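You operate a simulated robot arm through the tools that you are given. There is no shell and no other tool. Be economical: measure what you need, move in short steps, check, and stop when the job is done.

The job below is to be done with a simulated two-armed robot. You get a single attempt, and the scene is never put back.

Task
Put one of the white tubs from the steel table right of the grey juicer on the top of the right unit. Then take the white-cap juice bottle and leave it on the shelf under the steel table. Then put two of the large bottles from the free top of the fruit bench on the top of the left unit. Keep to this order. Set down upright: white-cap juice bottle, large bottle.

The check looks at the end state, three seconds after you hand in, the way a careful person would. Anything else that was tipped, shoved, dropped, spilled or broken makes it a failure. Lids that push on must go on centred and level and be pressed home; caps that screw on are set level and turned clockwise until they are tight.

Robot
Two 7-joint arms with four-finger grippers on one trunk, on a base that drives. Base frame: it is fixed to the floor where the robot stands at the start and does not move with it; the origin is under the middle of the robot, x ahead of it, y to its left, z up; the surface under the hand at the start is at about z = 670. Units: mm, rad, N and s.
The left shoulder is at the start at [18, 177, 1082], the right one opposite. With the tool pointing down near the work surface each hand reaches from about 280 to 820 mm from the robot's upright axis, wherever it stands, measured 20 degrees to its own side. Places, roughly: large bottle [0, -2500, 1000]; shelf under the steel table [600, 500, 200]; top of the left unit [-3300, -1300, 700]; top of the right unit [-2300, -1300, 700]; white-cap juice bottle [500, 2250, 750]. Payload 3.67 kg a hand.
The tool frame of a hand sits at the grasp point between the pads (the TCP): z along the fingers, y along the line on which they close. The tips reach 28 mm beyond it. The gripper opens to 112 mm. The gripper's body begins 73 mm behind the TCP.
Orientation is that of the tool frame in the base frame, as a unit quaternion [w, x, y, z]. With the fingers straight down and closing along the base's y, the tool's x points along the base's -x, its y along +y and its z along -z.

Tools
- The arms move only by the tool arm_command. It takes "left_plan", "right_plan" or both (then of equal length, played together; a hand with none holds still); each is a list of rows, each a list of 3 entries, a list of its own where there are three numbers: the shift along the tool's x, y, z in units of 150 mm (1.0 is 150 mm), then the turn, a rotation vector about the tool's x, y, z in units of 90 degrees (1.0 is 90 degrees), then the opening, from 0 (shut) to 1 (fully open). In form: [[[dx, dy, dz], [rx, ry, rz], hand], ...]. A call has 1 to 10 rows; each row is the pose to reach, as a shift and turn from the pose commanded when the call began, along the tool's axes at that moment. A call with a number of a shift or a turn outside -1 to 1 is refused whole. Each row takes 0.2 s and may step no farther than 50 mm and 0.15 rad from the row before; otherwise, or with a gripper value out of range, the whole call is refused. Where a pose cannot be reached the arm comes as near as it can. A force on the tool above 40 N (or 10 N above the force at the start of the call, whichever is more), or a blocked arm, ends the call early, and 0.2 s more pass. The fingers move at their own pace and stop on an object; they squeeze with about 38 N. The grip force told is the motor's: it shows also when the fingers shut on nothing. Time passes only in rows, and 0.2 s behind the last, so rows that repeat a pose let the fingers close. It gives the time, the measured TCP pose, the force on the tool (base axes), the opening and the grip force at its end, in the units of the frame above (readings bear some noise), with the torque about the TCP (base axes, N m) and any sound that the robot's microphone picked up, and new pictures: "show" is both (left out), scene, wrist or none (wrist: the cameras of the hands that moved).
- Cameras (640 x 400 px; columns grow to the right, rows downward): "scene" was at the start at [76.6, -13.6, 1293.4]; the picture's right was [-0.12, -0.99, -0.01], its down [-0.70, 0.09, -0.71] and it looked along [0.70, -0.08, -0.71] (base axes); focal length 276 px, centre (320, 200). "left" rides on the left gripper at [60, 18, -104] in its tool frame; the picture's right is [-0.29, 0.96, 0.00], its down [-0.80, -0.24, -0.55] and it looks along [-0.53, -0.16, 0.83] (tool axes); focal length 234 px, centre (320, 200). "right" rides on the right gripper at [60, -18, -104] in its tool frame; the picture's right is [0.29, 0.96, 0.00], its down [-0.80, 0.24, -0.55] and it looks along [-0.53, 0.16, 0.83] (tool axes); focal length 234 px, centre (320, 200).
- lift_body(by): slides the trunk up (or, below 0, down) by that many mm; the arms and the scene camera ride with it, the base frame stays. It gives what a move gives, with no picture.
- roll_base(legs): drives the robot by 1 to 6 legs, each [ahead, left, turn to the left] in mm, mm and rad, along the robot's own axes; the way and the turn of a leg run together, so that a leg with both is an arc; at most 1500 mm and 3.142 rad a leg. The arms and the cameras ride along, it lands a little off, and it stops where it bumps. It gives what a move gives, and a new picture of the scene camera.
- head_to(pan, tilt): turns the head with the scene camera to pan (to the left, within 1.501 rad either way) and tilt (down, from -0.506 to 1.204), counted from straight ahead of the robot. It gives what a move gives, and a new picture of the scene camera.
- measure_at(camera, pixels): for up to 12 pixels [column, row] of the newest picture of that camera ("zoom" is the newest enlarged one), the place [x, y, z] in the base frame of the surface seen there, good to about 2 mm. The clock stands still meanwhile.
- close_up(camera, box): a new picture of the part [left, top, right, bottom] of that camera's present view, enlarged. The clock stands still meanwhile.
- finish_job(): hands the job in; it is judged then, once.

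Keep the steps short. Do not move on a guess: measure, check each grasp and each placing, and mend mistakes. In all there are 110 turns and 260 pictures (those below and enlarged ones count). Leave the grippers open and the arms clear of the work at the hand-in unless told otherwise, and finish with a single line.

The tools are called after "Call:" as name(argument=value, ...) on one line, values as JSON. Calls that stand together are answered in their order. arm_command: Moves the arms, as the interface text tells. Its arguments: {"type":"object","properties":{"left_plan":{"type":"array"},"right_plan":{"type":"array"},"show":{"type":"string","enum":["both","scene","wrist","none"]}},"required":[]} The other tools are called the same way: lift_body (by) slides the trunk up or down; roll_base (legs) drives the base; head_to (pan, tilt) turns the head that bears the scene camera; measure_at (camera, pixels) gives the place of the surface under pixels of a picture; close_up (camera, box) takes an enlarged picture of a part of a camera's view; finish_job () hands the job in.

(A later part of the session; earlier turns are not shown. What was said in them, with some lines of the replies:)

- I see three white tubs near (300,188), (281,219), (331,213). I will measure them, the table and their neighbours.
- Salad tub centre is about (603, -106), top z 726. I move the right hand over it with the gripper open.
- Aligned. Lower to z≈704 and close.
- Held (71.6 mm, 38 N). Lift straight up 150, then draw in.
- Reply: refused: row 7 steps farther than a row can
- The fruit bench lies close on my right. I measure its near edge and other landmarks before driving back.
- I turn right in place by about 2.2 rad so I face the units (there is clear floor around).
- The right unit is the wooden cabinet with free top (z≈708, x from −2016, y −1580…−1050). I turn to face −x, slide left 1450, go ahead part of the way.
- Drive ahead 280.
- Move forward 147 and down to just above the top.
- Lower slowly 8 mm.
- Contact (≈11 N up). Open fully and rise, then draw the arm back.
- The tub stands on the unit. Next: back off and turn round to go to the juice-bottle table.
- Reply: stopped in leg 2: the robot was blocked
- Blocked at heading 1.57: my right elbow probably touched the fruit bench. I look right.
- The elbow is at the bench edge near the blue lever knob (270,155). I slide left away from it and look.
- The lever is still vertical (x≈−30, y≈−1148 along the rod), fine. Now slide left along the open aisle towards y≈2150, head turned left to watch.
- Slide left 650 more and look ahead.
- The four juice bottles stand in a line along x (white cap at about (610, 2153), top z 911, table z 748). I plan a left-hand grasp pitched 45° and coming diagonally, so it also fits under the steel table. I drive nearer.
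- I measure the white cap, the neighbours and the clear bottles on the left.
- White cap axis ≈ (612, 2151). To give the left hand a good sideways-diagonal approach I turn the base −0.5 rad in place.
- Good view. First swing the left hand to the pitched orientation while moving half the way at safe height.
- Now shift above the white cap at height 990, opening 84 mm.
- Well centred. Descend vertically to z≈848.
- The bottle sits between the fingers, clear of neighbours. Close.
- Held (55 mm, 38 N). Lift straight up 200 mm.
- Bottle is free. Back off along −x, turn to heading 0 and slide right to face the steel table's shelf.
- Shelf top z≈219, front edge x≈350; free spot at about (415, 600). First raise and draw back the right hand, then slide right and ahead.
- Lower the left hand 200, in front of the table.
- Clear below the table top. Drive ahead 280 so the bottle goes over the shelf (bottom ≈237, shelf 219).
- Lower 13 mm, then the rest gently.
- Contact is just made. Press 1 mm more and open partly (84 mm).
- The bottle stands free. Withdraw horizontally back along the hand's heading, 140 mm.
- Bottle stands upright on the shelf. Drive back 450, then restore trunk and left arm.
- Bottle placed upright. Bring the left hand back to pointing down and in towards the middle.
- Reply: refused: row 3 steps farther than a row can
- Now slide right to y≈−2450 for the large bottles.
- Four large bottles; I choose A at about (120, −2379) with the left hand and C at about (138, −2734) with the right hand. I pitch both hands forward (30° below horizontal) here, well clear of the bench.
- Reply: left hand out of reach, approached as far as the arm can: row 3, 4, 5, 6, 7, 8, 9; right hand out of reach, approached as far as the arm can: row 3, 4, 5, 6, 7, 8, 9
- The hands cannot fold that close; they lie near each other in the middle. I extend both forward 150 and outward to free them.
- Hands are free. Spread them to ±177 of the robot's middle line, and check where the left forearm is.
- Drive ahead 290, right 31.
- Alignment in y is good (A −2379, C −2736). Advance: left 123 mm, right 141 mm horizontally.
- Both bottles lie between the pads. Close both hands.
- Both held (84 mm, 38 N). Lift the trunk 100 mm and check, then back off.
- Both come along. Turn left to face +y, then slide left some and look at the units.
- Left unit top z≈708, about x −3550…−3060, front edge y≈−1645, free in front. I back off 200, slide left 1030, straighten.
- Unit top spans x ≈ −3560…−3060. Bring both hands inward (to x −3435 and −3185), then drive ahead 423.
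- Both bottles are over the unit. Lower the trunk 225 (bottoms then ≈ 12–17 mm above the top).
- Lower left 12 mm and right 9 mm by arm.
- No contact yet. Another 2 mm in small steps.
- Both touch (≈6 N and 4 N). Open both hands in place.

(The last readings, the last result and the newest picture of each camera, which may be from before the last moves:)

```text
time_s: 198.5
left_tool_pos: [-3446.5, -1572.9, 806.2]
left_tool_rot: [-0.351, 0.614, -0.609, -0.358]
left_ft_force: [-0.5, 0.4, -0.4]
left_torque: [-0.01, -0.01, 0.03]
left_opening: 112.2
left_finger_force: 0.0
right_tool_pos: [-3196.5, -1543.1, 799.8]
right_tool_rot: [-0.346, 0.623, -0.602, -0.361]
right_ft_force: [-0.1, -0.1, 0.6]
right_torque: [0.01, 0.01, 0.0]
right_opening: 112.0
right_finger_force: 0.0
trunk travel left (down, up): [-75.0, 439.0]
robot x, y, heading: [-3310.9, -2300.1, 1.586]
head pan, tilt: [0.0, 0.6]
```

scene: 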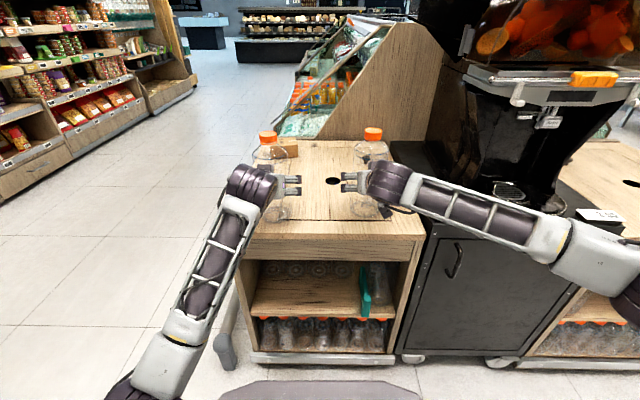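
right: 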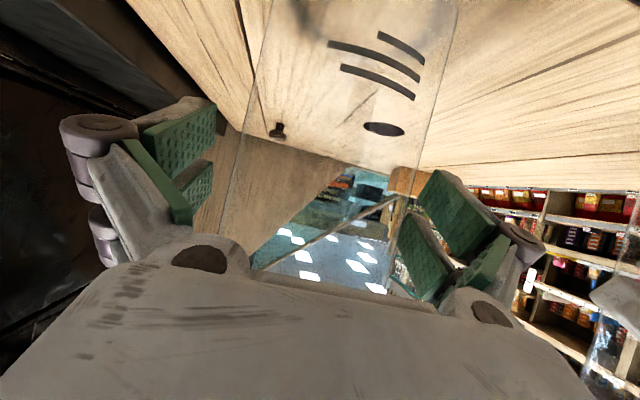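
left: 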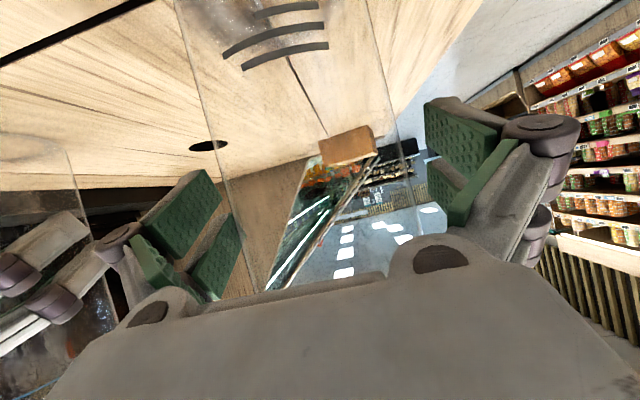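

Both stand free. Withdraw both hands straight back 115 mm.

Call:
arm_command(left_plan=[[[0.05, 0, -0.087], [0, 0, 0], 1], [[0.12, 0, -0.208], [0, 0, 0], 1], [[0.2, 0, -0.346], [0, 0, 0], 1], [[0.3, 0, -0.52], [0, 0, 0], 1], [[0.383, 0, -0.664], [0, 0, 0], 1]], right_plan=[[[0.05, 0, -0.087], [0, 0, 0], 1], [[0.12, 0, -0.208], [0, 0, 0], 1], [[0.2, 0, -0.346], [0, 0, 0], 1], [[0.3, 0, -0.52], [0, 0, 0], 1], [[0.383, 0, -0.664], [0, 0, 0], 1]], show="scene")

Call:
roll_base(legs=[[-500, 0, 0]])

Call:
close_up(camera="scene", box=[200, 60, 560, 285])

```text
time_s: 199.7
left_tool_pos: [-3445.6, -1688.1, 805.5]
left_tool_rot: [-0.352, 0.614, -0.61, -0.357]
left_ft_force: [0.2, 0.0, 0.4]
left_torque: [0.0, 0.02, 0.0]
left_opening: 112.0
left_finger_force: 0.1
right_tool_pos: [-3190.7, -1658.5, 802.8]
right_tool_rot: [-0.347, 0.622, -0.602, -0.361]
right_ft_force: [0.4, 0.3, 0.4]
right_torque: [0.0, 0.01, 0.01]
right_opening: 112.1
right_finger_force: 0.0
trunk travel left (down, up): [-75.0, 439.0]
robot x, y, heading: [-3311.9, -2301.9, 1.583]
head pan, tilt: [0.0, 0.6]
```

scene: 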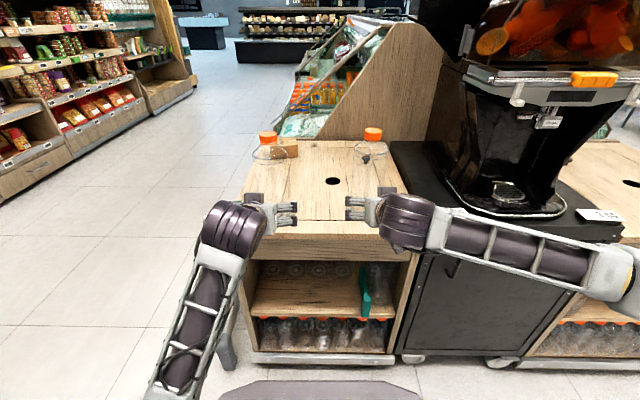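

```text
time_s: 202.7
left_tool_pos: [-3437.9, -2177.7, 805.1]
left_tool_rot: [-0.351, 0.615, -0.609, -0.358]
left_ft_force: [-0.5, -0.3, -0.1]
left_torque: [0.01, 0.0, 0.02]
left_opening: 111.9
left_finger_force: 0.1
right_tool_pos: [-3183.7, -2148.4, 803.0]
right_tool_rot: [-0.346, 0.623, -0.601, -0.361]
right_ft_force: [-0.3, -0.3, -0.4]
right_torque: [-0.02, -0.01, 0.0]
right_opening: 112.3
right_finger_force: 0.0
trunk travel left (down, up): [-75.0, 439.0]
robot x, y, heading: [-3302.3, -2790.5, 1.588]
head pan, tilt: [0.0, 0.6]
```

scene: 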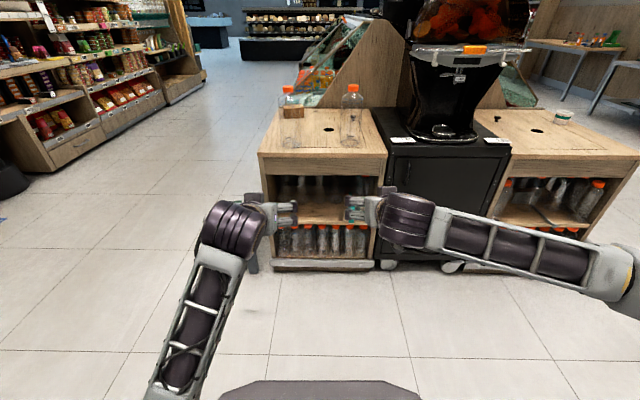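

```text
1.78 times, centred on (380, 172) of scene
```

zoom: 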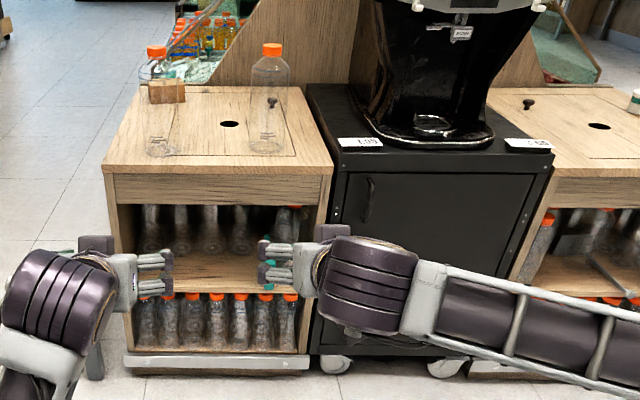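

Both large bottles stand upright on the left unit. The tub stands on the right unit, the juice bottle is on the shelf, and the grippers are open and clear. I hand the job in.

Call:
finish_job()

```text
The job is handed in.
```

The salad tub is on the right unit, the white-cap juice bottle is upright on the shelf under the steel table, and two large bottles are upright on the left unit, all done in that order; on one turn the robot was stopped beside the fruit bench, probably by its right elbow, and I saw nothing there moved or tipped.
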